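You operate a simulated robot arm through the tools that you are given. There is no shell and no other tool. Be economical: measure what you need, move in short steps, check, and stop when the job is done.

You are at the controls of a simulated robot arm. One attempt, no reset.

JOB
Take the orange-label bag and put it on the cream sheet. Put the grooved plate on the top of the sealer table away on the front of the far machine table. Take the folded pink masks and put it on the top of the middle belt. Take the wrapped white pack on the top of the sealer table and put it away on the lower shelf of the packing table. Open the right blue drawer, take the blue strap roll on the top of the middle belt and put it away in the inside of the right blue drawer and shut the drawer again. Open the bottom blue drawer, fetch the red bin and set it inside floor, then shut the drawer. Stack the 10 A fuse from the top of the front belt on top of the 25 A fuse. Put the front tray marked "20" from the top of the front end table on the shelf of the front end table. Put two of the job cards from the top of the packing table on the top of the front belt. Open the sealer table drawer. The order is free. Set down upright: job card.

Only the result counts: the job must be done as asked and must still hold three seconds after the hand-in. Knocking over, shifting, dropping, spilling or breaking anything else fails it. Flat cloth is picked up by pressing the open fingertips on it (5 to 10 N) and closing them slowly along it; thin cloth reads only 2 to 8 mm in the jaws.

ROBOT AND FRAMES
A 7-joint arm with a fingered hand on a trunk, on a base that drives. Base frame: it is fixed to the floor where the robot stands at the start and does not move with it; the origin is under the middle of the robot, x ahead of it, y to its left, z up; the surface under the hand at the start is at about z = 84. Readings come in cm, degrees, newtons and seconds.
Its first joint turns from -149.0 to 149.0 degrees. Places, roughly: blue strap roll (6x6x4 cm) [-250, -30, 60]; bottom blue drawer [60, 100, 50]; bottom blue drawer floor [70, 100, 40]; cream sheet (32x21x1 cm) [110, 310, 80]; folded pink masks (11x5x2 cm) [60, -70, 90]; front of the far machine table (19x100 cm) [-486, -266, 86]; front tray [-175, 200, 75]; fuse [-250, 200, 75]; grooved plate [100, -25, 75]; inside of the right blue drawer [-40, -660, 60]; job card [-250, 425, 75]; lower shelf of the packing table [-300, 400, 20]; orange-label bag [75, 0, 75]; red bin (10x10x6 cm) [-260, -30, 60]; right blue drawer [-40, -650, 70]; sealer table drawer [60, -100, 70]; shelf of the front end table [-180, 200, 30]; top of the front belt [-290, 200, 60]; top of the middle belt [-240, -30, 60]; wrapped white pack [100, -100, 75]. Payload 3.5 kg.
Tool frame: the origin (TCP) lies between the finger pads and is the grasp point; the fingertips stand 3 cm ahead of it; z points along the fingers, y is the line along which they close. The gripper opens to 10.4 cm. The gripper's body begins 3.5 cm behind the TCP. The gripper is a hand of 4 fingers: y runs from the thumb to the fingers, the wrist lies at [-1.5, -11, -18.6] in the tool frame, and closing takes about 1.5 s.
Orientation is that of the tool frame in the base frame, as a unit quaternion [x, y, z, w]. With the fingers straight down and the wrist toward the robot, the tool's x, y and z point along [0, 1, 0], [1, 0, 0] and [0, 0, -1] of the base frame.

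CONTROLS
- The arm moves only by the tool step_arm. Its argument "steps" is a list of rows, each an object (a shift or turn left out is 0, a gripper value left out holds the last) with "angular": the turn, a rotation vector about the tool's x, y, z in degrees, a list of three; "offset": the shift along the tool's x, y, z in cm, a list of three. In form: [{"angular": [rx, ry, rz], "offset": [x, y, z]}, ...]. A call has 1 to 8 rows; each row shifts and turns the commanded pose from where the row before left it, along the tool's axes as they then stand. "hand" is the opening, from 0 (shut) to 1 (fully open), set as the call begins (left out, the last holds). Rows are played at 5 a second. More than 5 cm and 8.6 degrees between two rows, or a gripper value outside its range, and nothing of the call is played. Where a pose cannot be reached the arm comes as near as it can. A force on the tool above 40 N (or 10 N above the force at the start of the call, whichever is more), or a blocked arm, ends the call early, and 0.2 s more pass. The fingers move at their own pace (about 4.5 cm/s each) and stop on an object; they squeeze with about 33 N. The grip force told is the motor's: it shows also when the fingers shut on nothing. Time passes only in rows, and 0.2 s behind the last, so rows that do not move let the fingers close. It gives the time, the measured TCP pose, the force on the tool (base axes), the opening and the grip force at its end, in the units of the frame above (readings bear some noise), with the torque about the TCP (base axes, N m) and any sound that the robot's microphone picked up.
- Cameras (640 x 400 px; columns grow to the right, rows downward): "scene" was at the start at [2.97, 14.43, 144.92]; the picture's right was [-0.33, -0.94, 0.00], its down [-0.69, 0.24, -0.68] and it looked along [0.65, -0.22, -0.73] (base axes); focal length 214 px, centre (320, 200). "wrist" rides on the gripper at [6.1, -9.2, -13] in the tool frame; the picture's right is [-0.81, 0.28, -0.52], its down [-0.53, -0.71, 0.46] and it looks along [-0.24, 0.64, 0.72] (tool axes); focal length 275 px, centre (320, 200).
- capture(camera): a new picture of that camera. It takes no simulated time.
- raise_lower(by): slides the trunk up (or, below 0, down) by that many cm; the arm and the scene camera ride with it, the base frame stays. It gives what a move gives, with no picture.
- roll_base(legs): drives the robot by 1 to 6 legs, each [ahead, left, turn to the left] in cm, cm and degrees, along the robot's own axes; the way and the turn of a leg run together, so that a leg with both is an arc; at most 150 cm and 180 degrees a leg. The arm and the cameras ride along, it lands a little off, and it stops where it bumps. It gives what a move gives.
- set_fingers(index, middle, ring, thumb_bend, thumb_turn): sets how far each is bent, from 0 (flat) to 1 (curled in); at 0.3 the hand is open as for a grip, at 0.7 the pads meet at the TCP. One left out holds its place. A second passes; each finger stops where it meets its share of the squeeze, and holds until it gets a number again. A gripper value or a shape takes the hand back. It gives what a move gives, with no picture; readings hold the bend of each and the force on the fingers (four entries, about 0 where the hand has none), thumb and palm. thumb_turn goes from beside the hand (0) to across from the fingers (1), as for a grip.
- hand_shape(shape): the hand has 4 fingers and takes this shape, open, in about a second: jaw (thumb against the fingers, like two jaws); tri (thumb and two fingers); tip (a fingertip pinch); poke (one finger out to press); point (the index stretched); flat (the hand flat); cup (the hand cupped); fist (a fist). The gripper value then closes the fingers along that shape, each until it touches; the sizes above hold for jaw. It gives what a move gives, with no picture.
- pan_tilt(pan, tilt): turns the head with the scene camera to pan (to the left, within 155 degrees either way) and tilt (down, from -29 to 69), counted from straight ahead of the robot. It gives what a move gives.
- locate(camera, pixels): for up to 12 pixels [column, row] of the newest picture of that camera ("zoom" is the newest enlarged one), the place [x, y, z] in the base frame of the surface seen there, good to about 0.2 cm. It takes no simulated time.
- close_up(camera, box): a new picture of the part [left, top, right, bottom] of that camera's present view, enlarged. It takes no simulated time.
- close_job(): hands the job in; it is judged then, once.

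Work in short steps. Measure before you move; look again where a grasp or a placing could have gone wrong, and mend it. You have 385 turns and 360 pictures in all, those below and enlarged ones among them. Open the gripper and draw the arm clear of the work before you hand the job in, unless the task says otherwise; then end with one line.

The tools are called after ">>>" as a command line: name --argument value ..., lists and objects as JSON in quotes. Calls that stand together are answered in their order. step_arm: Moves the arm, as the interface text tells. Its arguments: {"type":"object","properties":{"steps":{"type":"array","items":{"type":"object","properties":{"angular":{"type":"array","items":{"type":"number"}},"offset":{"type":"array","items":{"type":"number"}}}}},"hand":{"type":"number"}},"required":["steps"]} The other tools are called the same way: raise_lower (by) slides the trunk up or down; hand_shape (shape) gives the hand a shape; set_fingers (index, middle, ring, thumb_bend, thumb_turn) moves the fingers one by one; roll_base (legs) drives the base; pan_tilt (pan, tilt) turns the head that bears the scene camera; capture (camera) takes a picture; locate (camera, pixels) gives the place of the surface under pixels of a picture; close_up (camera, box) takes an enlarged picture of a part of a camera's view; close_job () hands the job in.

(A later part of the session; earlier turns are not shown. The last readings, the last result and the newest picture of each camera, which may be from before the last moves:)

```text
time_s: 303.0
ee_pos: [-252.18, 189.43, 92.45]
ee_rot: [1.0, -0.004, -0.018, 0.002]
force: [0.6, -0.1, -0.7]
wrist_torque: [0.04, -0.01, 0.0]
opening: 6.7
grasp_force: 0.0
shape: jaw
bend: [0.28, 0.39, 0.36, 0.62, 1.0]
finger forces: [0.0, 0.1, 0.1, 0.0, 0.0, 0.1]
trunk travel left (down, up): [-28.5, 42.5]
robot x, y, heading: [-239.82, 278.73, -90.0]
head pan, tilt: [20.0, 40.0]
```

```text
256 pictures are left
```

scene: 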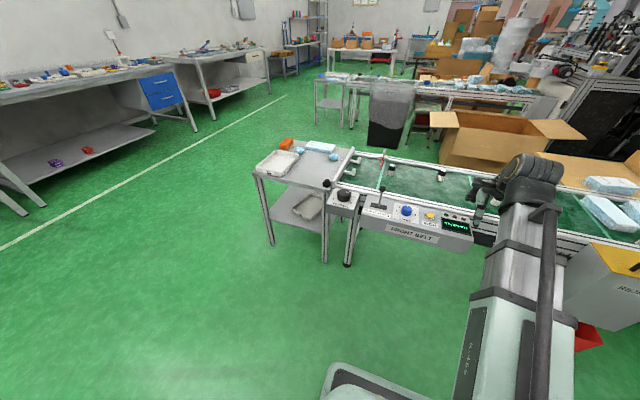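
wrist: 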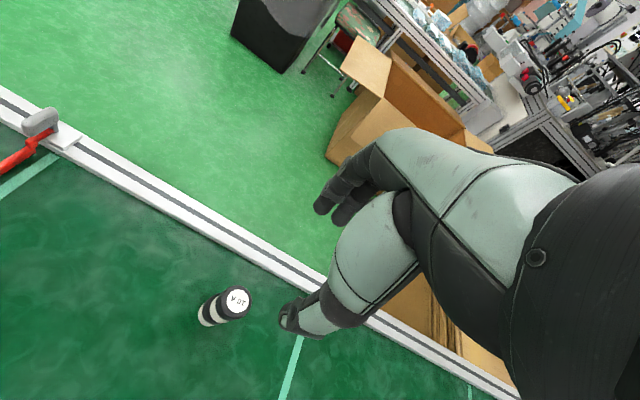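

Stacked. Now the job cards: I retract the arm, raise the trunk, back to mid-aisle and turn around to the packing table.

>>> step_arm --hand 1 --steps '[{"offset": [2, -4, 0]}, {"offset": [2, -4, 0]}, {"offset": [2, -4, 0]}, {"offset": [2, -4, 0]}, {"offset": [2, -4, 0]}, {"offset": [2, -4, 0]}, {"offset": [0, -2, 0]}]'

>>> raise_lower --by 28

>>> roll_base --legs '[[-16, 10, 0], [0, 0, 90], [0, 0, 90]]'

>>> pan_tilt --pan 15 --tilt 40

>>> capture --camera "scene"

>>> capture --camera "wrist"

```text
time_s: 304.6
ee_pos: [-240.15, 215.57, 91.82]
ee_rot: [1.0, -0.003, -0.018, 0.003]
force: [0.6, -0.1, -0.2]
wrist_torque: [0.02, 0.03, 0.03]
opening: 10.38
grasp_force: 0.0
shape: jaw
bend: [0.3, 0.3, 0.3, 0.3, 0.98]
finger forces: [0.0, 0.0, 0.0, 0.0, 0.0, 0.0]
trunk travel left (down, up): [-28.5, 42.5]
robot x, y, heading: [-239.44, 279.42, -90.0]
head pan, tilt: [20.0, 40.0]
```

```text
time_s: 307.4
ee_pos: [-240.09, 215.56, 119.82]
ee_rot: [1.0, -0.004, -0.018, 0.003]
force: [-0.2, 0.9, -0.2]
wrist_torque: [0.0, 0.02, -0.01]
opening: 10.36
grasp_force: 0.0
shape: jaw
bend: [0.3, 0.3, 0.3, 0.3, 0.98]
finger forces: [0.0, 0.0, 0.1, 0.0, 0.0, 0.0]
trunk travel left (down, up): [-56.5, 14.5]
robot x, y, heading: [-239.57, 279.17, -89.9]
head pan, tilt: [20.0, 40.0]
```

```text
time_s: 316.7
ee_pos: [-231.14, 358.4, 119.8]
ee_rot: [-0.013, 1.0, 0.004, 0.018]
force: [-0.8, -1.0, 0.0]
wrist_torque: [-0.02, -0.01, 0.0]
opening: 10.35
grasp_force: 0.0
shape: jaw
bend: [0.3, 0.3, 0.3, 0.3, 0.98]
finger forces: [0.1, 0.0, 0.1, 0.0, 0.0, 0.1]
trunk travel left (down, up): [-56.5, 14.5]
robot x, y, heading: [-229.85, 295.08, 91.9]
head pan, tilt: [20.0, 40.0]
```

```text
time_s: 317.3
ee_pos: [-231.08, 358.33, 119.74]
ee_rot: [-0.013, 1.0, 0.003, 0.018]
force: [-0.6, -0.3, 0.3]
wrist_torque: [-0.03, 0.0, 0.0]
opening: 10.37
grasp_force: 0.0
shape: jaw
bend: [0.3, 0.3, 0.3, 0.3, 0.98]
finger forces: [0.1, 0.0, 0.0, 0.0, 0.0, 0.0]
trunk travel left (down, up): [-56.5, 14.5]
robot x, y, heading: [-229.6, 294.71, 92.0]
head pan, tilt: [15.0, 40.0]
```

```text
255 pictures are left
```

scene: 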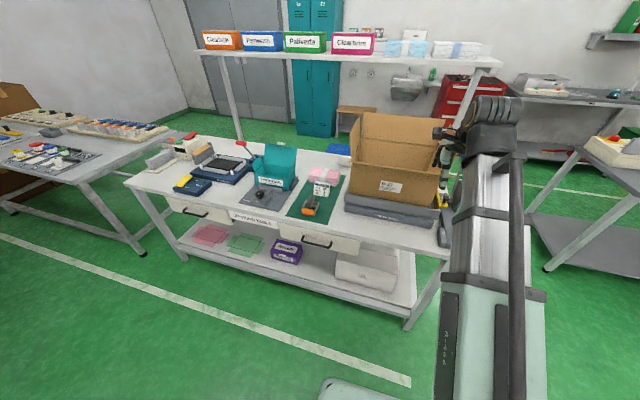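

```text
254 pictures are left
```

wrist: 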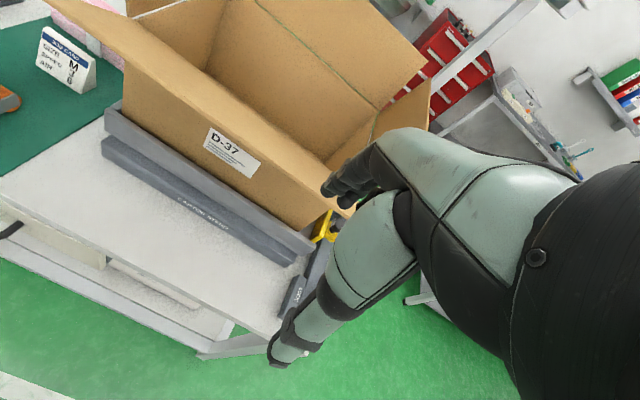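

A standing white "JOB CARD" appears at wrist (65,60). I look closer.

>>> close_up --camera "scene" --box '[230, 120, 360, 230]'

>>> close_up --camera "wrist" --box '[0, 0, 160, 110]'

>>> close_up --camera "scene" --box '[130, 110, 330, 230]'

```text
3.64 times, centred on (295, 175) of scene
```

zoom: 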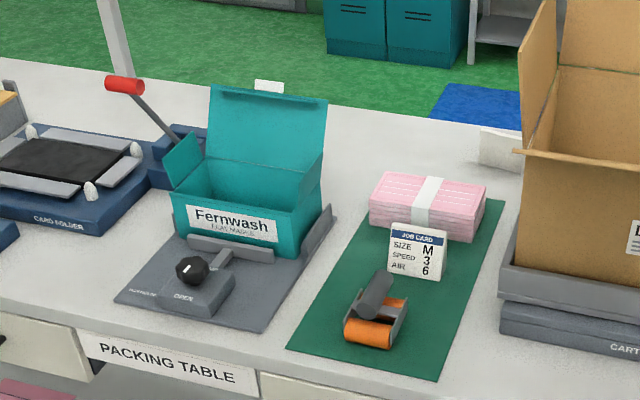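

```text
3.64 times, centred on (80, 55) of wrist
```

zoom: 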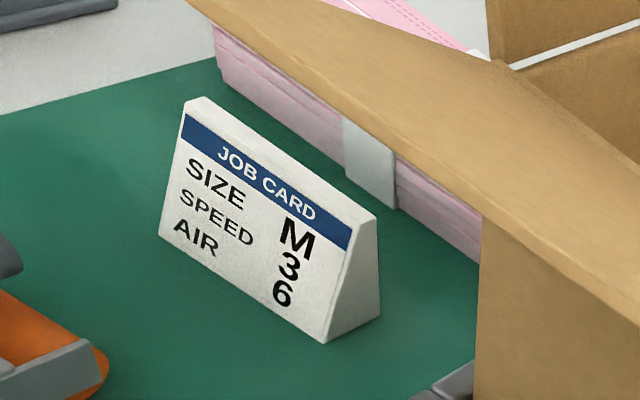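

```text
3.20 times, centred on (230, 170) of scene
```

zoom: 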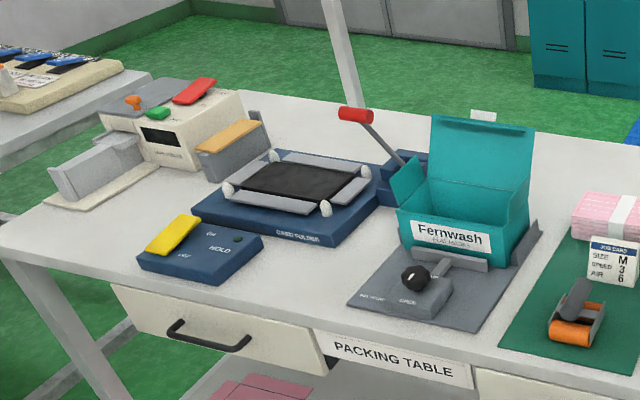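

Three candidates: on the green mat, behind the teal box (268,88 in the first zoom) and beside the carton (500,150). I measure them.

>>> locate --camera "wrist" --pixels '[[48, 28], [94, 60], [82, 92], [40, 62], [70, 45], [92, 82], [55, 45]]'

>>> locate --camera "scene" --pixels '[[281, 144.5], [278, 143], [284, 145], [343, 162], [348, 160], [346, 156], [340, 158], [322, 190], [314, 195], [330, 197]]'

>>> close_up --camera "scene" --box '[265, 130, 365, 200]'

```text
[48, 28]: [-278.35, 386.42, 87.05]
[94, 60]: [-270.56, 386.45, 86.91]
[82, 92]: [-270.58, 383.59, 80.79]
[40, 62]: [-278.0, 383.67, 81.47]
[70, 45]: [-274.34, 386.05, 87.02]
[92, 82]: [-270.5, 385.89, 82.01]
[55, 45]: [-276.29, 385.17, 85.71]
```

```text
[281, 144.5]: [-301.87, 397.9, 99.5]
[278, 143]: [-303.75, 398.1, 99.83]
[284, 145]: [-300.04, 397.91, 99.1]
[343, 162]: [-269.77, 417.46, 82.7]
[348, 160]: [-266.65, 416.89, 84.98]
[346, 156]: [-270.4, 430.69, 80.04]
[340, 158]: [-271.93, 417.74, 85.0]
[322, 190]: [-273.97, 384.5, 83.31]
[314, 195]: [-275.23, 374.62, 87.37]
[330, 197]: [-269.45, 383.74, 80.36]
```

```text
5.71 times, centred on (315, 165) of scene
```

zoom: 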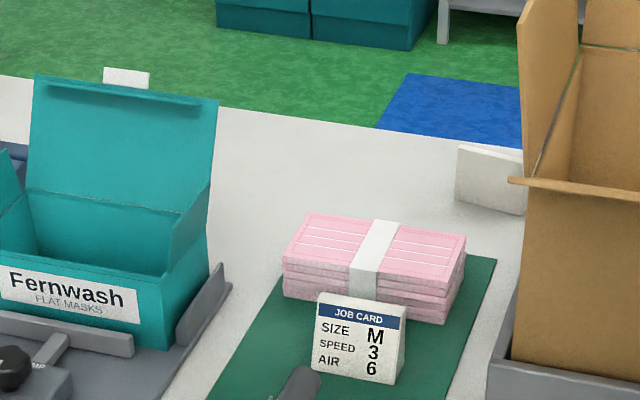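

>>> locate --camera "wrist" --pixels '[[150, 60], [60, 12], [300, 190], [400, 60], [190, 30], [340, 170]]'

>>> locate --camera "zoom" --pixels '[[340, 290], [300, 285], [420, 318], [365, 300], [300, 378], [460, 150], [520, 210], [485, 195], [458, 195], [150, 80], [345, 300], [403, 308]]'

```text
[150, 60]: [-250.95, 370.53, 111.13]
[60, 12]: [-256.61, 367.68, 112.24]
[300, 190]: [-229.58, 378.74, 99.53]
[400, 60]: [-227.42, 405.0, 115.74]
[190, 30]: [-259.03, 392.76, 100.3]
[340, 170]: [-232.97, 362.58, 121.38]
```

```text
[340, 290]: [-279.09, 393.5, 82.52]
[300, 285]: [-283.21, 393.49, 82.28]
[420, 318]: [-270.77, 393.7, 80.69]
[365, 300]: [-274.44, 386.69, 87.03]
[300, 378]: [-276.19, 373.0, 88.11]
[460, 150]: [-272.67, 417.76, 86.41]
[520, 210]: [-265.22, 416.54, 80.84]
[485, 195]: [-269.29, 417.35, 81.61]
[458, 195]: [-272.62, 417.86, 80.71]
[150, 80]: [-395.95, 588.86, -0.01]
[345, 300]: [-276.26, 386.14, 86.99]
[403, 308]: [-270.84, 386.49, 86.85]
```

>>> roll_base --legs '[[-8, 0, -2], [0, 42, 0]]'

>>> capture --camera "wrist"

>>> pan_tilt --pan 5 --tilt 45

>>> capture --camera "scene"

```text
time_s: 320.6
ee_pos: [-270.29, 350.69, 119.66]
ee_rot: [0.008, 1.0, 0.003, 0.017]
force: [-0.5, -0.3, 0.6]
wrist_torque: [0.01, -0.03, -0.01]
opening: 10.36
grasp_force: 0.1
shape: jaw
bend: [0.3, 0.3, 0.3, 0.3, 0.98]
finger forces: [0.1, 0.0, 0.0, 0.0, 0.0, 0.1]
trunk travel left (down, up): [-56.5, 14.5]
robot x, y, heading: [-271.18, 287.07, 89.6]
head pan, tilt: [15.0, 40.0]
```

```text
249 pictures are left
```

wrist: 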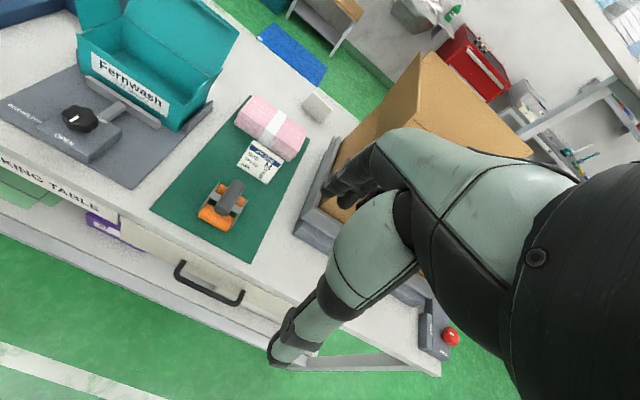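

```text
time_s: 321.3
ee_pos: [-270.25, 350.64, 119.8]
ee_rot: [0.009, 1.0, 0.004, 0.018]
force: [0.3, -0.2, -0.1]
wrist_torque: [-0.03, -0.04, 0.0]
opening: 10.41
grasp_force: 0.1
shape: jaw
bend: [0.3, 0.3, 0.3, 0.3, 0.98]
finger forces: [0.0, 0.1, 0.0, 0.0, 0.0, 0.1]
trunk travel left (down, up): [-56.5, 14.5]
robot x, y, heading: [-271.64, 287.0, 89.1]
head pan, tilt: [5.0, 45.0]
```

```text
248 pictures are left
```

scene: 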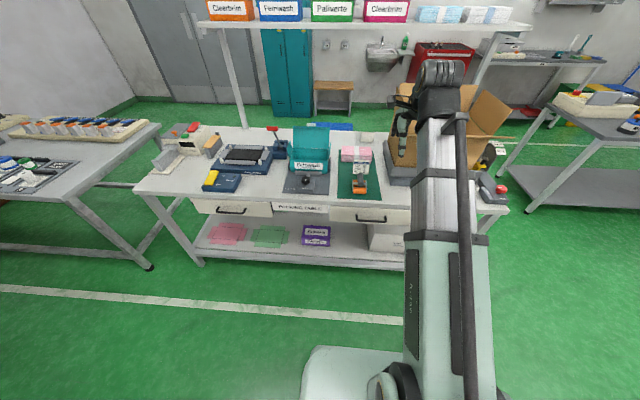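

>>> close_up --camera "wrist" --box '[180, 70, 380, 220]'

>>> locate --camera "wrist" --pixels '[[237, 170], [270, 183], [252, 140], [282, 163], [264, 142], [300, 110], [318, 93], [332, 108], [318, 118], [232, 183], [245, 205], [310, 180]]'

```text
2.67 times, centred on (280, 145) of wrist
```

zoom: 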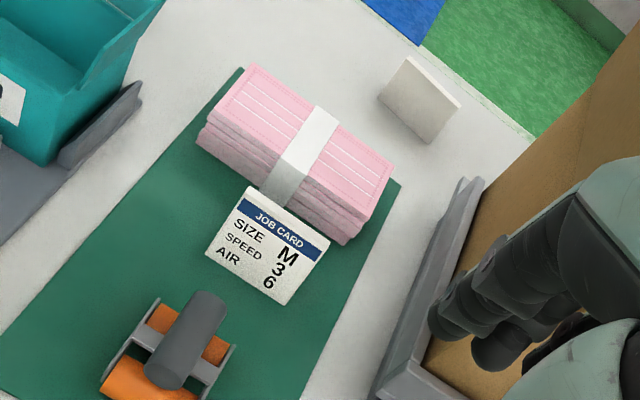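

```text
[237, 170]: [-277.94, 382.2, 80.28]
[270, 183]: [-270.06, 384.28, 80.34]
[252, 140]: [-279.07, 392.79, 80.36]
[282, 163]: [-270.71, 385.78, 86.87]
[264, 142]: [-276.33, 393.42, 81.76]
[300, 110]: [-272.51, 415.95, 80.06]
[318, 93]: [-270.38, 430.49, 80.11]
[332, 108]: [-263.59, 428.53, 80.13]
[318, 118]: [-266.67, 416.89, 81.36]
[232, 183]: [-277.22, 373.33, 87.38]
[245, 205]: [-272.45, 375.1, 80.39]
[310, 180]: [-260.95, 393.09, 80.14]
```

Card 1: x -278.4…-270.4, front bottom y 383.6, back ≈387.7, height 80–87. I drive closer, lower the trunk, and position above it with the hand narrowed.

>>> roll_base --legs '[[16, 3, 0.5]]'

>>> raise_lower --by -8

```text
time_s: 322.7
ee_pos: [-273.95, 367.14, 119.77]
ee_rot: [0.003, 1.0, 0.003, 0.017]
force: [0.0, 0.4, 0.3]
wrist_torque: [-0.01, -0.03, 0.03]
opening: 10.39
grasp_force: 0.1
shape: jaw
bend: [0.3, 0.3, 0.3, 0.3, 0.98]
finger forces: [0.0, 0.0, 0.0, 0.0, 0.0, 0.0]
trunk travel left (down, up): [-56.5, 14.5]
robot x, y, heading: [-274.65, 303.46, 90.0]
head pan, tilt: [5.0, 45.0]
```

```text
time_s: 323.9
ee_pos: [-273.94, 367.18, 111.69]
ee_rot: [0.004, 1.0, 0.003, 0.018]
force: [0.0, 0.0, -1.2]
wrist_torque: [0.03, 0.01, -0.01]
opening: 10.36
grasp_force: 0.0
shape: jaw
bend: [0.3, 0.3, 0.3, 0.3, 0.98]
finger forces: [0.0, 0.0, 0.0, 0.1, 0.0, 0.0]
trunk travel left (down, up): [-48.5, 22.5]
robot x, y, heading: [-274.64, 303.69, 90.1]
head pan, tilt: [5.0, 45.0]
```

>>> step_arm --hand 0.6 --steps '[{"offset": [0.3, 4.8, 0]}, {"offset": [0.3, 4.8, 0]}, {"offset": [0.3, 4.8, 0]}, {"offset": [0.1, 4.7, 0]}, {"offset": [0, 0, 4.8]}, {"offset": [0, 0, 4.8]}, {"offset": [0, 0, 4.8]}, {"offset": [0, 0, 4.8]}]'

>>> capture --camera "wrist"

>>> close_up --camera "scene" --box '[310, 110, 450, 210]'

```text
time_s: 325.7
ee_pos: [-274.23, 386.15, 92.76]
ee_rot: [0.003, 1.0, 0.003, 0.017]
force: [-0.1, 0.3, 0.2]
wrist_torque: [-0.03, -0.03, 0.0]
opening: 6.26
grasp_force: 0.1
shape: jaw
bend: [0.29, 0.41, 0.37, 0.65, 1.0]
finger forces: [0.1, 0.0, 0.0, 0.0, 0.0, 0.1]
trunk travel left (down, up): [-48.5, 22.5]
robot x, y, heading: [-274.82, 303.14, 90.0]
head pan, tilt: [5.0, 45.0]
```

```text
246 pictures are left
```

wrist: 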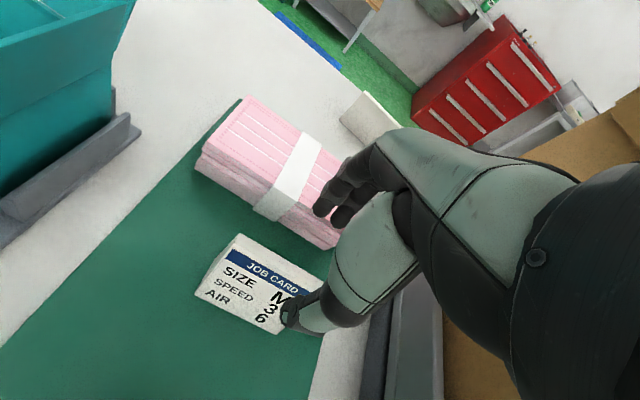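

```text
4.00 times, centred on (380, 160) of scene
```

zoom: 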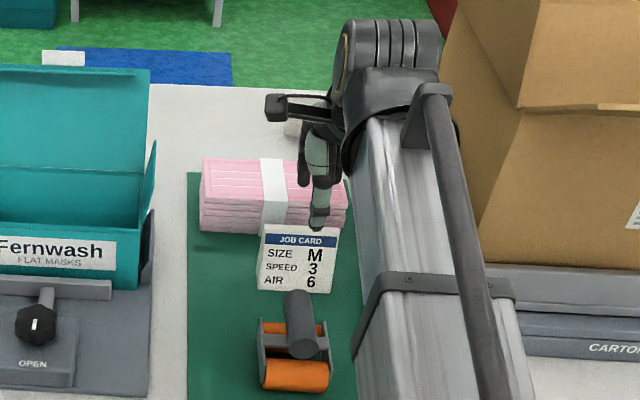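

>>> locate --camera "zoom" --pixels '[[318, 222], [300, 232], [270, 228], [332, 235], [298, 293], [290, 285], [330, 255], [307, 185], [285, 285]]'

>>> locate --camera "wrist" --pixels '[[240, 237], [300, 270], [270, 245], [232, 240], [290, 312], [275, 332]]'

```text
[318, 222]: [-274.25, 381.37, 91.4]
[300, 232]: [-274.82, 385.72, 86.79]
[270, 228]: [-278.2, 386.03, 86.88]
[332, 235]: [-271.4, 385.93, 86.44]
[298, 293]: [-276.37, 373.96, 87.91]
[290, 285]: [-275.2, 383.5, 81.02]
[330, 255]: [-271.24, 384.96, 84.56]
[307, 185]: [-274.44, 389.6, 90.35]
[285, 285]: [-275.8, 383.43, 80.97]
```

```text
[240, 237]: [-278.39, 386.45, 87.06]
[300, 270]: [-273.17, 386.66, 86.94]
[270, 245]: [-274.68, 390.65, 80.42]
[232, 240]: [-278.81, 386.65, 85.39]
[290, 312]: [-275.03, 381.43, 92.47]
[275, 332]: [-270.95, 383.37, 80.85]
```

The card is straddled (thumb at 381.4–382.4, fingers at ≥389.6). I descend to z≈84.6 and close.

>>> step_arm --steps '[{"offset": [0.2, 0.2, 4]}, {"offset": [0, 0, 4]}, {}]'

>>> step_arm --hand 0 --steps '[{}, {}, {}, {}, {}, {}, {}]'

>>> step_arm --steps '[{"offset": [0, 0, -2]}, {"offset": [0, 0, -3]}, {"offset": [0, 0, -4]}, {"offset": [0, 0, -4]}]'

>>> capture --camera "wrist"

```text
time_s: 326.5
ee_pos: [-274.11, 386.22, 84.5]
ee_rot: [0.004, 1.0, 0.003, 0.017]
force: [0.3, 0.3, -0.2]
wrist_torque: [-0.04, 0.01, -0.01]
opening: 6.26
grasp_force: 0.1
shape: jaw
bend: [0.29, 0.41, 0.37, 0.65, 1.0]
finger forces: [0.0, 0.1, 0.0, 0.0, 0.0, 0.0]
trunk travel left (down, up): [-48.5, 22.5]
robot x, y, heading: [-274.73, 303.57, 90.0]
head pan, tilt: [5.0, 45.0]
```

```text
time_s: 328.1
ee_pos: [-274.1, 386.45, 84.67]
ee_rot: [0.003, 1.0, 0.004, 0.018]
force: [0.7, -0.3, 2.1]
wrist_torque: [-0.11, 0.0, 0.07]
opening: 2.24
grasp_force: 32.8
shape: jaw
bend: [0.73, 0.59, 0.57, 0.74, 1.0]
finger forces: [16.7, 8.7, 4.0, 0.0, 29.2, 0.1]
trunk travel left (down, up): [-48.5, 22.5]
robot x, y, heading: [-274.46, 303.44, 89.9]
head pan, tilt: [5.0, 45.0]
```

```text
time_s: 329.1
ee_pos: [-274.49, 386.33, 97.61]
ee_rot: [0.003, 1.0, 0.002, 0.017]
force: [0.7, 0.3, -0.1]
wrist_torque: [0.03, -0.02, 0.01]
opening: 2.22
grasp_force: 33.4
shape: jaw
bend: [0.73, 0.6, 0.62, 0.74, 1.0]
finger forces: [19.3, 7.0, 3.6, 0.0, 28.0, 0.1]
trunk travel left (down, up): [-48.5, 22.5]
robot x, y, heading: [-274.64, 303.22, 90.1]
head pan, tilt: [5.0, 45.0]
```

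```text
244 pictures are left
```

wrist: 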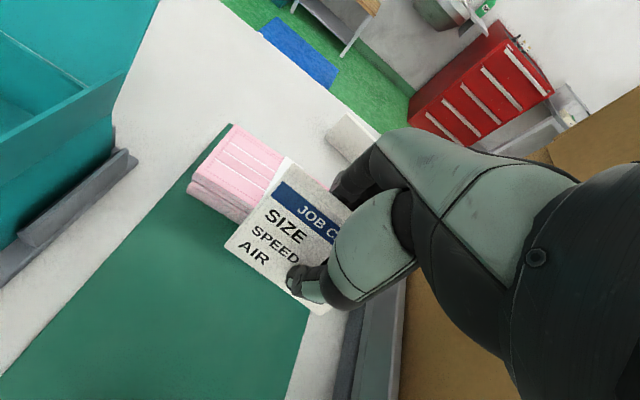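

>>> locate --camera "wrist" --pixels '[[290, 165], [232, 242], [280, 180], [250, 262], [320, 310], [265, 210], [290, 290]]'

>>> close_up --camera "scene" --box '[310, 90, 450, 190]'

```text
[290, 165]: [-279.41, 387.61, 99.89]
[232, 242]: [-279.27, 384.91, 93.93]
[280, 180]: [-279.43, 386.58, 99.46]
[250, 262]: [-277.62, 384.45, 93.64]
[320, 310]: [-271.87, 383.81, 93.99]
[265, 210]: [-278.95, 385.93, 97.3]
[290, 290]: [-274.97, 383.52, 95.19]
```

```text
4.00 times, centred on (380, 140) of scene
```

zoom: 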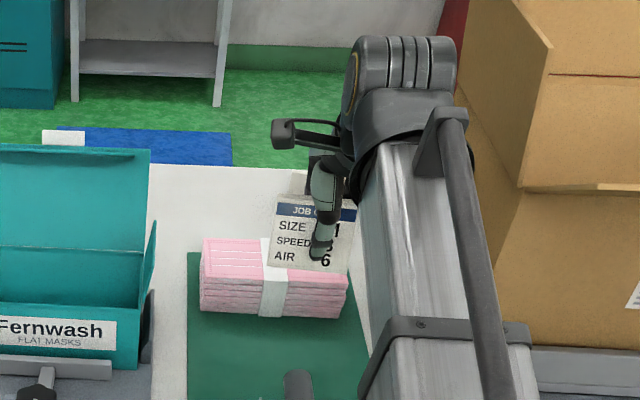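

Card held (tilted only ~4°). I lift, retract, back to mid-aisle and turn right 180° to face the front belt.

>>> step_arm --steps '[{"offset": [0, -2, -4]}, {"offset": [0, -2, -4]}, {"offset": [0, -2, -4]}, {"offset": [0, -4, 0]}, {"offset": [0, -4, 0]}, {"offset": [0, -4, 0]}, {"offset": [0, -3, 0]}]'

>>> roll_base --legs '[[-10, -20, 0], [0, 0, -90], [0, 0, -90]]'

```text
time_s: 330.7
ee_pos: [-274.75, 365.06, 109.23]
ee_rot: [0.003, 1.0, 0.004, 0.017]
force: [0.3, 0.9, -0.4]
wrist_torque: [-0.01, 0.01, 0.01]
opening: 2.17
grasp_force: 33.4
shape: jaw
bend: [0.73, 0.6, 0.62, 0.74, 0.99]
finger forces: [19.3, 7.0, 3.7, 0.0, 28.2, 0.0]
trunk travel left (down, up): [-48.5, 22.5]
robot x, y, heading: [-274.74, 303.62, 90.0]
head pan, tilt: [5.0, 45.0]
```

```text
time_s: 339.9
ee_pos: [-250.45, 232.09, 109.28]
ee_rot: [0.999, 0.028, -0.018, 0.004]
force: [-1.1, -0.1, -0.3]
wrist_torque: [0.04, -0.02, -0.01]
opening: 2.15
grasp_force: 33.2
shape: jaw
bend: [0.73, 0.6, 0.63, 0.74, 0.99]
finger forces: [18.8, 6.7, 3.7, 0.1, 27.2, 0.0]
trunk travel left (down, up): [-48.5, 22.5]
robot x, y, heading: [-254.56, 293.18, -86.2]
head pan, tilt: [5.0, 45.0]
```

>>> roll_base --legs '[[0, 0, -3.8], [8, 14, 0]]'

>>> raise_lower --by -18

>>> pan_tilt --pan 10 --tilt 45

>>> capture --camera "scene"

>>> capture --camera "wrist"

```text
time_s: 341.8
ee_pos: [-240.78, 224.07, 109.18]
ee_rot: [1.0, -0.009, -0.017, 0.003]
force: [-0.9, -0.8, -1.2]
wrist_torque: [0.0, 0.01, 0.0]
opening: 2.14
grasp_force: 33.3
shape: jaw
bend: [0.73, 0.6, 0.63, 0.74, 0.99]
finger forces: [18.9, 6.8, 3.5, 0.1, 27.3, 0.0]
trunk travel left (down, up): [-48.5, 22.5]
robot x, y, heading: [-240.22, 285.92, -90.6]
head pan, tilt: [5.0, 45.0]
```

```text
time_s: 343.8
ee_pos: [-240.85, 224.28, 91.32]
ee_rot: [1.0, -0.009, -0.017, 0.003]
force: [-0.5, 0.6, 0.1]
wrist_torque: [-0.01, 0.02, -0.01]
opening: 2.17
grasp_force: 33.2
shape: jaw
bend: [0.73, 0.6, 0.63, 0.74, 0.99]
finger forces: [18.8, 6.8, 3.6, 0.0, 27.2, 0.0]
trunk travel left (down, up): [-30.5, 40.5]
robot x, y, heading: [-240.58, 285.62, -90.2]
head pan, tilt: [5.0, 45.0]
```

```text
time_s: 344.4
ee_pos: [-240.8, 224.17, 91.18]
ee_rot: [1.0, -0.008, -0.017, 0.003]
force: [-0.1, 0.5, -0.2]
wrist_torque: [0.03, 0.01, 0.01]
opening: 2.14
grasp_force: 33.3
shape: jaw
bend: [0.73, 0.6, 0.63, 0.74, 0.99]
finger forces: [18.8, 6.8, 3.7, 0.0, 27.3, 0.0]
trunk travel left (down, up): [-30.5, 40.5]
robot x, y, heading: [-240.34, 285.91, -90.5]
head pan, tilt: [10.0, 45.0]
```

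```text
242 pictures are left
```

scene: 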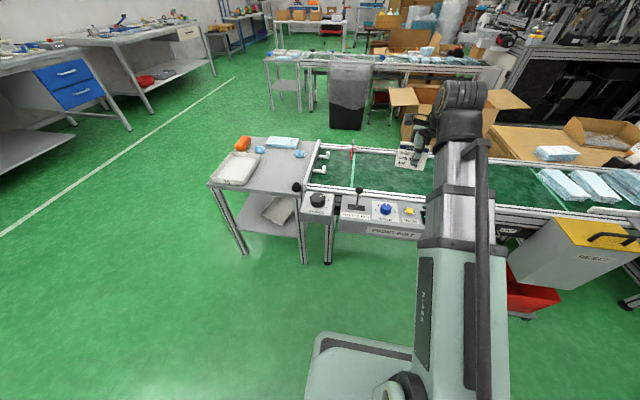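

```text
241 pictures are left
```

wrist: 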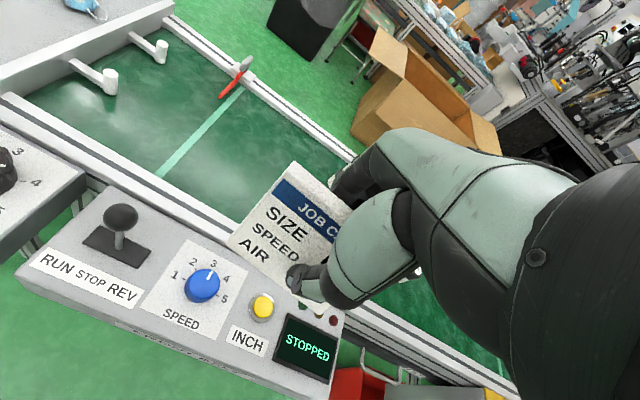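

>>> step_arm --steps '[{"offset": [0.7, 4.8, 0]}, {"offset": [0.7, 4.8, 0]}, {"offset": [0.7, 4.8, 0]}, {"offset": [0.7, 4.8, 0]}, {"offset": [0.3, 4.8, 0]}, {"offset": [0, 0, 4.8]}, {"offset": [0, 0, 4.8]}, {"offset": [0, 0, 4.8]}]'

>>> step_arm --steps '[{"offset": [0, 0, 4.5]}, {"offset": [0, 0, 3.5]}, {}]'

>>> capture --camera "wrist"

>>> close_up --camera "scene" --box '[330, 110, 490, 220]'

```text
time_s: 346.2
ee_pos: [-239.15, 199.85, 76.83]
ee_rot: [1.0, -0.008, -0.017, 0.003]
force: [-0.1, -0.6, 0.1]
wrist_torque: [-0.03, 0.03, -0.02]
opening: 2.15
grasp_force: 32.7
shape: jaw
bend: [0.73, 0.6, 0.63, 0.75, 0.99]
finger forces: [19.0, 6.9, 3.6, 0.0, 27.5, 0.0]
trunk travel left (down, up): [-30.5, 40.5]
robot x, y, heading: [-240.55, 285.47, -90.5]
head pan, tilt: [10.0, 45.0]
```

```text
time_s: 347.0
ee_pos: [-239.28, 200.03, 68.95]
ee_rot: [1.0, -0.009, -0.017, 0.004]
force: [0.2, -0.1, 0.2]
wrist_torque: [0.0, -0.01, 0.02]
opening: 2.17
grasp_force: 32.8
shape: jaw
bend: [0.73, 0.6, 0.63, 0.75, 0.99]
finger forces: [19.0, 6.8, 3.6, 0.0, 27.5, 0.0]
trunk travel left (down, up): [-30.5, 40.5]
robot x, y, heading: [-240.42, 285.59, -90.5]
head pan, tilt: [10.0, 45.0]
```

```text
240 pictures are left
```

wrist: 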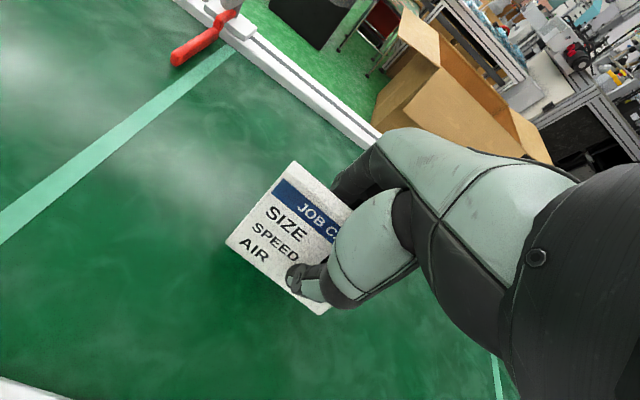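

```text
3.64 times, centred on (410, 165) of scene
```

zoom: 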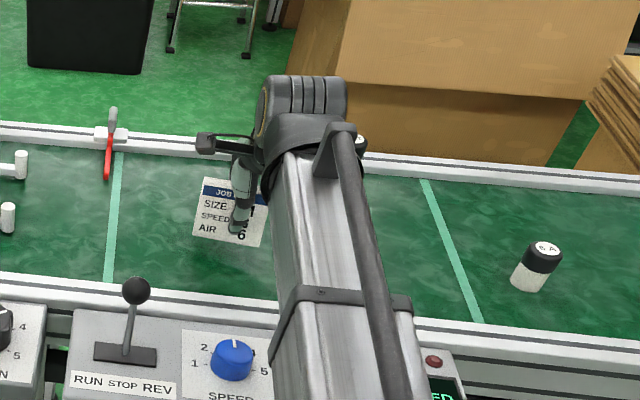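

>>> locate --camera "wrist" --pixels '[[232, 242], [285, 285], [322, 312], [285, 175], [240, 270]]'

>>> locate --camera "zoom" --pixels '[[541, 255], [528, 285], [360, 140]]'

>>> step_arm --steps '[{"offset": [0, 0, 1]}, {"offset": [0, 0, 0.5]}, {"offset": [0, 0, 0.3]}, {}]'

```text
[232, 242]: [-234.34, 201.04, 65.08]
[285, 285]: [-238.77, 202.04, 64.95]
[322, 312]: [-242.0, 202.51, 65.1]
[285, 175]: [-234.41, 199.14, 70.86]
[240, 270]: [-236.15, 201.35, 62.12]
```

```text
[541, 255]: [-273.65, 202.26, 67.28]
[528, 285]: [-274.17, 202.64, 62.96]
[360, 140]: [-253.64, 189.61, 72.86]
```

```text
time_s: 348.0
ee_pos: [-239.14, 199.98, 67.06]
ee_rot: [1.0, -0.009, -0.018, 0.004]
force: [-0.7, 0.0, -0.6]
wrist_torque: [0.02, -0.01, -0.01]
opening: 2.16
grasp_force: 33.0
shape: jaw
bend: [0.73, 0.6, 0.63, 0.75, 0.99]
finger forces: [19.0, 6.8, 3.5, 0.0, 27.6, 0.1]
trunk travel left (down, up): [-30.5, 40.5]
robot x, y, heading: [-240.83, 285.78, -90.5]
head pan, tilt: [10.0, 45.0]
```

>>> step_arm --steps '[{"offset": [0, 0, 0.3]}, {"offset": [0, 0, 0.3]}, {}]'

>>> step_arm --steps '[{"offset": [0, 0, 0.2]}, {}]'

```text
time_s: 348.8
ee_pos: [-239.05, 200.09, 66.49]
ee_rot: [1.0, -0.008, -0.017, 0.003]
force: [0.3, 0.5, 0.7]
wrist_torque: [0.02, -0.04, 0.03]
opening: 2.16
grasp_force: 32.9
shape: jaw
bend: [0.73, 0.6, 0.63, 0.75, 0.99]
finger forces: [19.3, 6.8, 3.6, 0.0, 28.1, 0.0]
trunk travel left (down, up): [-30.5, 40.5]
robot x, y, heading: [-240.36, 285.61, -90.6]
head pan, tilt: [10.0, 45.0]
```

```text
time_s: 349.4
ee_pos: [-239.05, 200.01, 66.51]
ee_rot: [1.0, -0.009, -0.017, 0.003]
force: [-0.1, -1.1, 5.8]
wrist_torque: [0.11, -0.08, 0.04]
opening: 2.18
grasp_force: 33.4
shape: jaw
bend: [0.73, 0.6, 0.63, 0.75, 0.99]
finger forces: [20.5, 7.5, 3.9, 0.1, 31.3, 0.0]
trunk travel left (down, up): [-30.5, 40.5]
robot x, y, heading: [-240.17, 286.05, -90.3]
head pan, tilt: [10.0, 45.0]
```

The card touches the belt (5.8 N). I release, check that it stands, and lift.

>>> step_arm --hand 0.6 --steps '[{}, {}, {}, {}, {}]'

>>> close_up --camera "wrist" --box '[180, 120, 380, 340]'

>>> step_arm --steps '[{"offset": [-0.1, 0, -3]}, {"offset": [-0.1, 0, -3]}, {"offset": [-0.1, 0, -4]}, {"offset": [0, 0, -4]}, {"offset": [0, -3, -3.5]}, {"offset": [0, -4, -2]}, {"offset": [0, -4, -2]}]'

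>>> capture --camera "wrist"

```text
time_s: 350.6
ee_pos: [-239.01, 200.04, 66.3]
ee_rot: [1.0, -0.009, -0.018, 0.003]
force: [-0.7, 0.5, -0.6]
wrist_torque: [0.02, -0.01, 0.0]
opening: 6.2
grasp_force: 0.0
shape: jaw
bend: [0.29, 0.41, 0.37, 0.65, 1.0]
finger forces: [0.0, 0.0, 0.0, 0.0, 0.1, 0.0]
trunk travel left (down, up): [-30.5, 40.5]
robot x, y, heading: [-240.26, 285.74, -90.6]
head pan, tilt: [10.0, 45.0]
```

```text
1.82 times, centred on (280, 230) of wrist
```

zoom: 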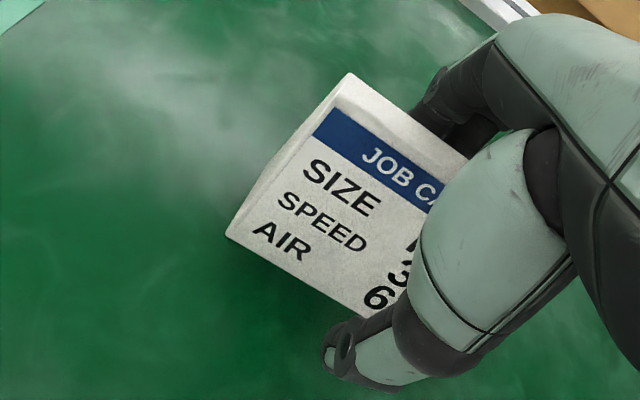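

```text
time_s: 352.2
ee_pos: [-238.75, 211.21, 87.63]
ee_rot: [1.0, -0.009, -0.018, 0.003]
force: [-0.5, -1.0, 0.5]
wrist_torque: [0.02, -0.03, 0.02]
opening: 6.21
grasp_force: 0.0
shape: jaw
bend: [0.29, 0.41, 0.37, 0.65, 1.0]
finger forces: [0.0, 0.1, 0.0, 0.0, 0.1, 0.1]
trunk travel left (down, up): [-30.5, 40.5]
robot x, y, heading: [-240.77, 285.49, -90.6]
head pan, tilt: [10.0, 45.0]
```

```text
237 pictures are left
```

wrist: 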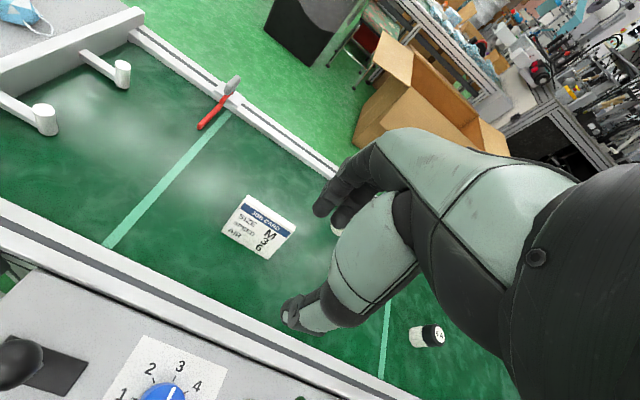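

Card 1 stands upright on the belt. I return for card 2 near (-269,418), beside the carton.

>>> step_arm --hand 1 --steps '[{"offset": [0, -4, 0]}, {"offset": [0, -4, 0]}, {"offset": [0, -4, 0]}]'

>>> raise_lower --by 34

>>> roll_base --legs '[[-10, 0, 0], [0, 0, 90], [0, 0, 90]]'

```text
time_s: 353.0
ee_pos: [-237.99, 223.15, 87.68]
ee_rot: [1.0, -0.009, -0.017, 0.004]
force: [0.3, 0.4, -0.8]
wrist_torque: [0.0, -0.04, 0.02]
opening: 10.35
grasp_force: 0.1
shape: jaw
bend: [0.3, 0.3, 0.3, 0.3, 0.98]
finger forces: [0.1, 0.0, 0.1, 0.0, 0.0, 0.1]
trunk travel left (down, up): [-30.5, 40.5]
robot x, y, heading: [-240.25, 285.76, -90.6]
head pan, tilt: [10.0, 45.0]
```

```text
time_s: 356.4
ee_pos: [-237.99, 223.06, 121.7]
ee_rot: [1.0, -0.009, -0.018, 0.004]
force: [1.2, -0.2, -0.6]
wrist_torque: [-0.03, -0.02, 0.01]
opening: 10.36
grasp_force: 0.1
shape: jaw
bend: [0.3, 0.3, 0.3, 0.3, 0.98]
finger forces: [0.0, 0.0, 0.0, 0.0, 0.1, 0.0]
trunk travel left (down, up): [-64.5, 6.5]
robot x, y, heading: [-240.26, 285.84, -90.4]
head pan, tilt: [10.0, 45.0]
```

```text
time_s: 365.1
ee_pos: [-240.18, 358.5, 121.77]
ee_rot: [0.029, 0.999, 0.004, 0.017]
force: [-0.1, 0.2, -0.4]
wrist_torque: [0.02, 0.0, 0.0]
opening: 10.38
grasp_force: 0.1
shape: jaw
bend: [0.3, 0.3, 0.3, 0.3, 0.98]
finger forces: [0.1, 0.1, 0.0, 0.1, 0.1, 0.1]
trunk travel left (down, up): [-64.5, 6.5]
robot x, y, heading: [-240.62, 295.95, 87.0]
head pan, tilt: [10.0, 45.0]
```

>>> roll_base --legs '[[-8, 0, 3], [0, 45, 0], [20, 0, 0]]'

>>> pan_tilt --pan -15 --tilt 35

>>> capture --camera "wrist"

>>> capture --camera "scene"

```text
time_s: 369.6
ee_pos: [-287.68, 370.82, 121.71]
ee_rot: [0.008, 1.0, 0.002, 0.018]
force: [0.1, 0.4, 0.9]
wrist_torque: [-0.02, -0.02, 0.01]
opening: 10.34
grasp_force: 0.2
shape: jaw
bend: [0.3, 0.3, 0.3, 0.3, 0.98]
finger forces: [0.0, 0.0, 0.0, 0.1, 0.1, 0.0]
trunk travel left (down, up): [-64.5, 6.5]
robot x, y, heading: [-285.33, 308.09, 89.5]
head pan, tilt: [10.0, 45.0]
```

```text
time_s: 370.5
ee_pos: [-287.76, 370.72, 121.73]
ee_rot: [0.009, 1.0, 0.003, 0.018]
force: [0.9, 0.8, 0.5]
wrist_torque: [0.0, 0.01, 0.02]
opening: 10.35
grasp_force: 0.1
shape: jaw
bend: [0.3, 0.3, 0.3, 0.3, 0.98]
finger forces: [0.1, 0.0, 0.0, 0.0, 0.1, 0.0]
trunk travel left (down, up): [-64.5, 6.5]
robot x, y, heading: [-285.21, 308.03, 89.7]
head pan, tilt: [-15.0, 35.0]
```

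```text
236 pictures are left
```

wrist: 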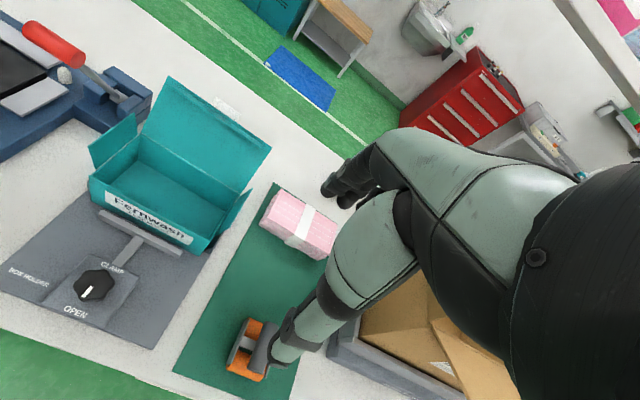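

```text
235 pictures are left
```

scene: 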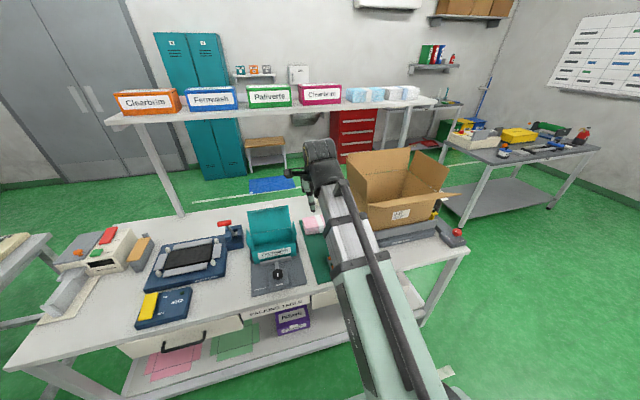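

>>> locate --camera "scene" --pixels '[[200, 118], [300, 110], [400, 103], [355, 160], [348, 155], [375, 150], [350, 200], [445, 165]]'

>>> close_up --camera "wrist" --box '[180, 60, 300, 140]'

```text
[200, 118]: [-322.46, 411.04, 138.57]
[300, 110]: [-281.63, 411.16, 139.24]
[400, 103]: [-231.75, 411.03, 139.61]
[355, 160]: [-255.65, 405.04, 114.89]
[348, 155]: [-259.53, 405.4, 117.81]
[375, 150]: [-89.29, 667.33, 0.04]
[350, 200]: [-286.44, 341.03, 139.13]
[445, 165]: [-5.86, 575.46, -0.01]
```

```text
5.00 times, centred on (240, 100) of wrist
```

zoom: 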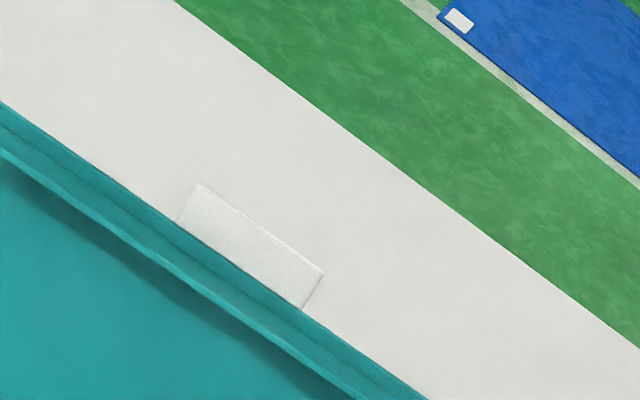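

The overhead shelf (front edge y=411, underside ~138) limits height. I move the tool to x≈-271, clear of the teal box, lower the trunk, and come closer.

>>> step_arm --hand 0.65 --steps '[{"offset": [-4, 0, 0]}, {"offset": [-4, 0, 0]}, {"offset": [-4, 0, 0]}, {"offset": [-4, 0, 0]}]'

>>> raise_lower --by -14

>>> roll_base --legs '[[18, 3, 0]]'

>>> capture --camera "wrist"

>>> capture --camera "scene"

```text
time_s: 371.5
ee_pos: [-272.04, 370.45, 122.13]
ee_rot: [0.008, 1.0, 0.003, 0.018]
force: [0.0, -0.2, -1.1]
wrist_torque: [0.01, -0.02, 0.01]
opening: 6.82
grasp_force: 0.1
shape: jaw
bend: [0.28, 0.39, 0.35, 0.62, 1.0]
finger forces: [0.1, 0.0, 0.0, 0.1, 0.1, 0.0]
trunk travel left (down, up): [-64.5, 6.5]
robot x, y, heading: [-285.44, 308.29, 89.5]
head pan, tilt: [-15.0, 35.0]
```

```text
time_s: 373.2
ee_pos: [-272.16, 370.39, 108.14]
ee_rot: [0.009, 1.0, 0.004, 0.017]
force: [-0.2, -0.5, -0.8]
wrist_torque: [-0.01, -0.01, 0.02]
opening: 6.78
grasp_force: 0.0
shape: jaw
bend: [0.28, 0.39, 0.35, 0.62, 1.0]
finger forces: [0.0, 0.1, 0.0, 0.0, 0.1, 0.1]
trunk travel left (down, up): [-50.5, 20.5]
robot x, y, heading: [-285.26, 308.26, 89.7]
head pan, tilt: [-15.0, 35.0]
```

```text
time_s: 374.7
ee_pos: [-275.71, 388.92, 108.1]
ee_rot: [0.004, 1.0, 0.003, 0.017]
force: [0.2, -0.1, -0.7]
wrist_torque: [0.06, -0.02, 0.01]
opening: 6.81
grasp_force: 0.1
shape: jaw
bend: [0.28, 0.39, 0.35, 0.62, 1.0]
finger forces: [0.0, 0.0, 0.0, 0.1, 0.1, 0.0]
trunk travel left (down, up): [-50.5, 20.5]
robot x, y, heading: [-288.41, 326.39, 89.9]
head pan, tilt: [-15.0, 35.0]
```

```text
233 pictures are left
```

wrist: 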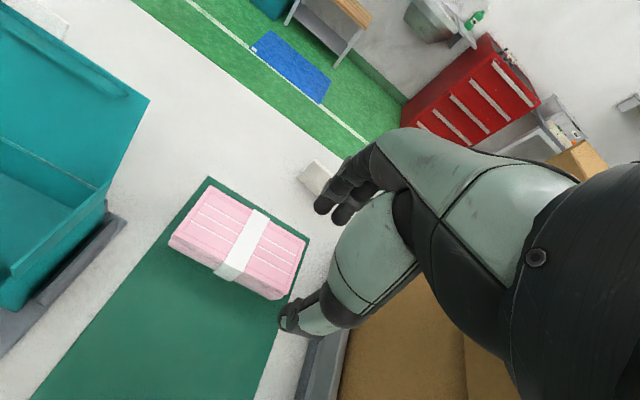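

```text
232 pictures are left
```

scene: 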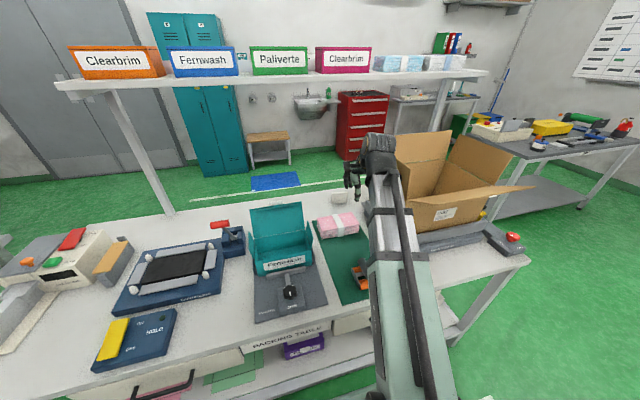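

>>> close_up --camera "scene" --box '[310, 160, 410, 230]'

>>> close_up --camera "wrist" --box '[280, 140, 360, 210]'

>>> locate --camera "wrist" --pixels '[[317, 163], [300, 172], [312, 190], [325, 195], [333, 172], [308, 180], [300, 270], [340, 340], [330, 300], [400, 350]]'

```text
5.71 times, centred on (360, 195) of scene
```

zoom: 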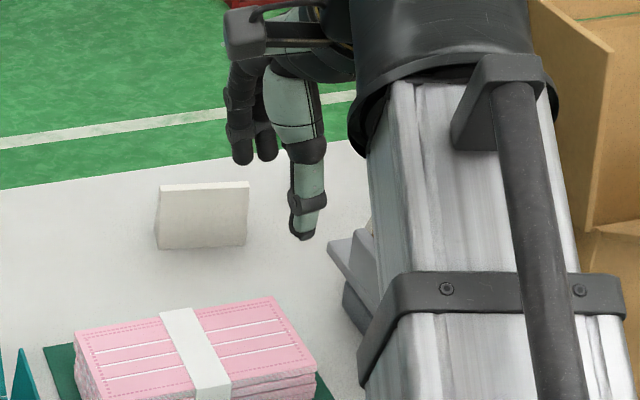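

```text
5.71 times, centred on (320, 175) of wrist
```

zoom: 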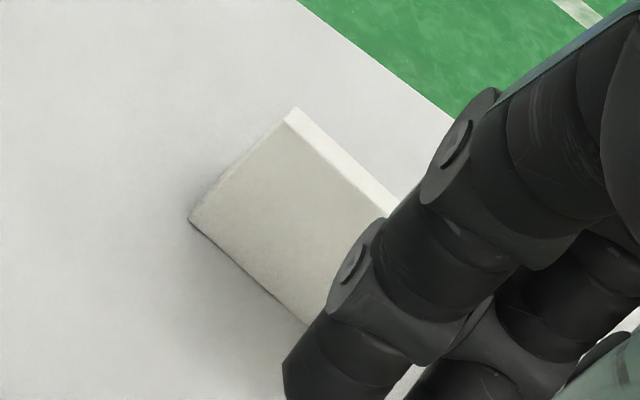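

```text
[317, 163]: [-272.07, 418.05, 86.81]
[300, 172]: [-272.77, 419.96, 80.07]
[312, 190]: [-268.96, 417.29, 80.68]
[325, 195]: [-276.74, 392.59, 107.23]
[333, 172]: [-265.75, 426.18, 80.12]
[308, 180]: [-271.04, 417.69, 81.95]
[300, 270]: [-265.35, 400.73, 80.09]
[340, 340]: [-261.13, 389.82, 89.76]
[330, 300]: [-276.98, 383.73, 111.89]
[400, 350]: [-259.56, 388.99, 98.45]
```

Card 2 (back side toward me): x -272.7…-265.2, near face y≈417.3, yaw ≈-10°. I rotate the tool 10°, extend and descend to z≈92.

>>> step_arm --steps '[{"angular": [0, 0, 5]}, {"angular": [0, 0, 5]}, {"offset": [-0.1, 4.6, 1]}, {"offset": [-0.1, 4.6, 1]}, {"offset": [-0.1, 4.6, 1]}, {"offset": [-0.1, 4.6, 1]}, {"offset": [-0.1, 4.6, 1]}, {"offset": [-0.1, 4.6, 1]}]'

>>> step_arm --steps '[{"offset": [0, 2.8, 3]}, {"offset": [0, 0, 4]}, {}]'

>>> capture --camera "wrist"

>>> close_up --camera "scene" --box '[300, 140, 400, 220]'

```text
time_s: 376.5
ee_pos: [-269.73, 416.19, 102.84]
ee_rot: [0.091, 0.996, 0.004, 0.017]
force: [0.1, -0.1, -0.1]
wrist_torque: [0.01, -0.01, 0.01]
opening: 6.81
grasp_force: 0.1
shape: jaw
bend: [0.28, 0.39, 0.35, 0.62, 1.0]
finger forces: [0.0, 0.0, 0.0, 0.0, 0.1, 0.0]
trunk travel left (down, up): [-50.5, 20.5]
robot x, y, heading: [-288.31, 326.56, 89.9]
head pan, tilt: [-15.0, 35.0]
```

```text
time_s: 377.3
ee_pos: [-269.47, 418.67, 95.6]
ee_rot: [0.092, 0.996, 0.004, 0.016]
force: [0.5, -0.5, 0.5]
wrist_torque: [0.02, 0.0, 0.0]
opening: 6.81
grasp_force: 0.0
shape: jaw
bend: [0.28, 0.39, 0.35, 0.62, 1.0]
finger forces: [0.0, 0.1, 0.1, 0.1, 0.0, 0.0]
trunk travel left (down, up): [-50.5, 20.5]
robot x, y, heading: [-288.11, 326.5, 89.5]
head pan, tilt: [-15.0, 35.0]
```

```text
229 pictures are left
```

wrist: 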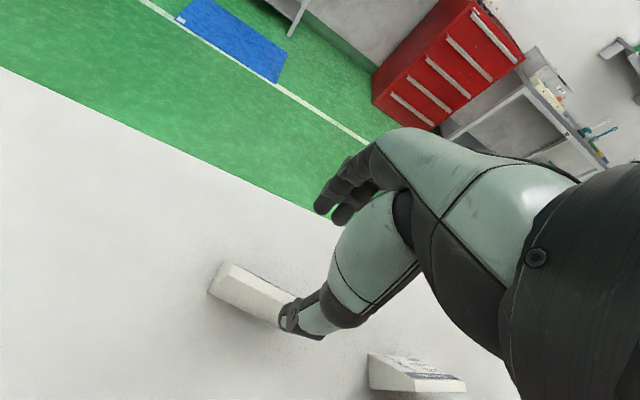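

```text
5.00 times, centred on (350, 180) of scene
```

zoom: 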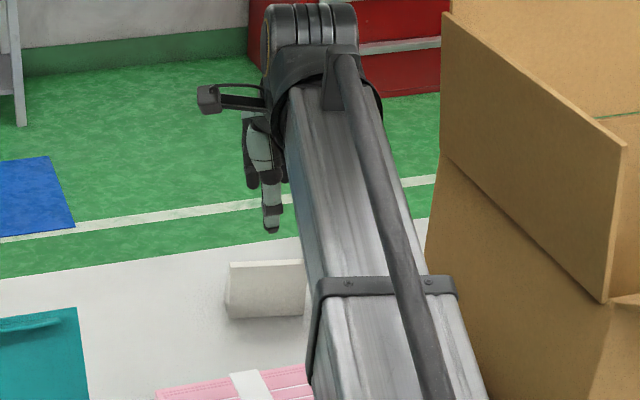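

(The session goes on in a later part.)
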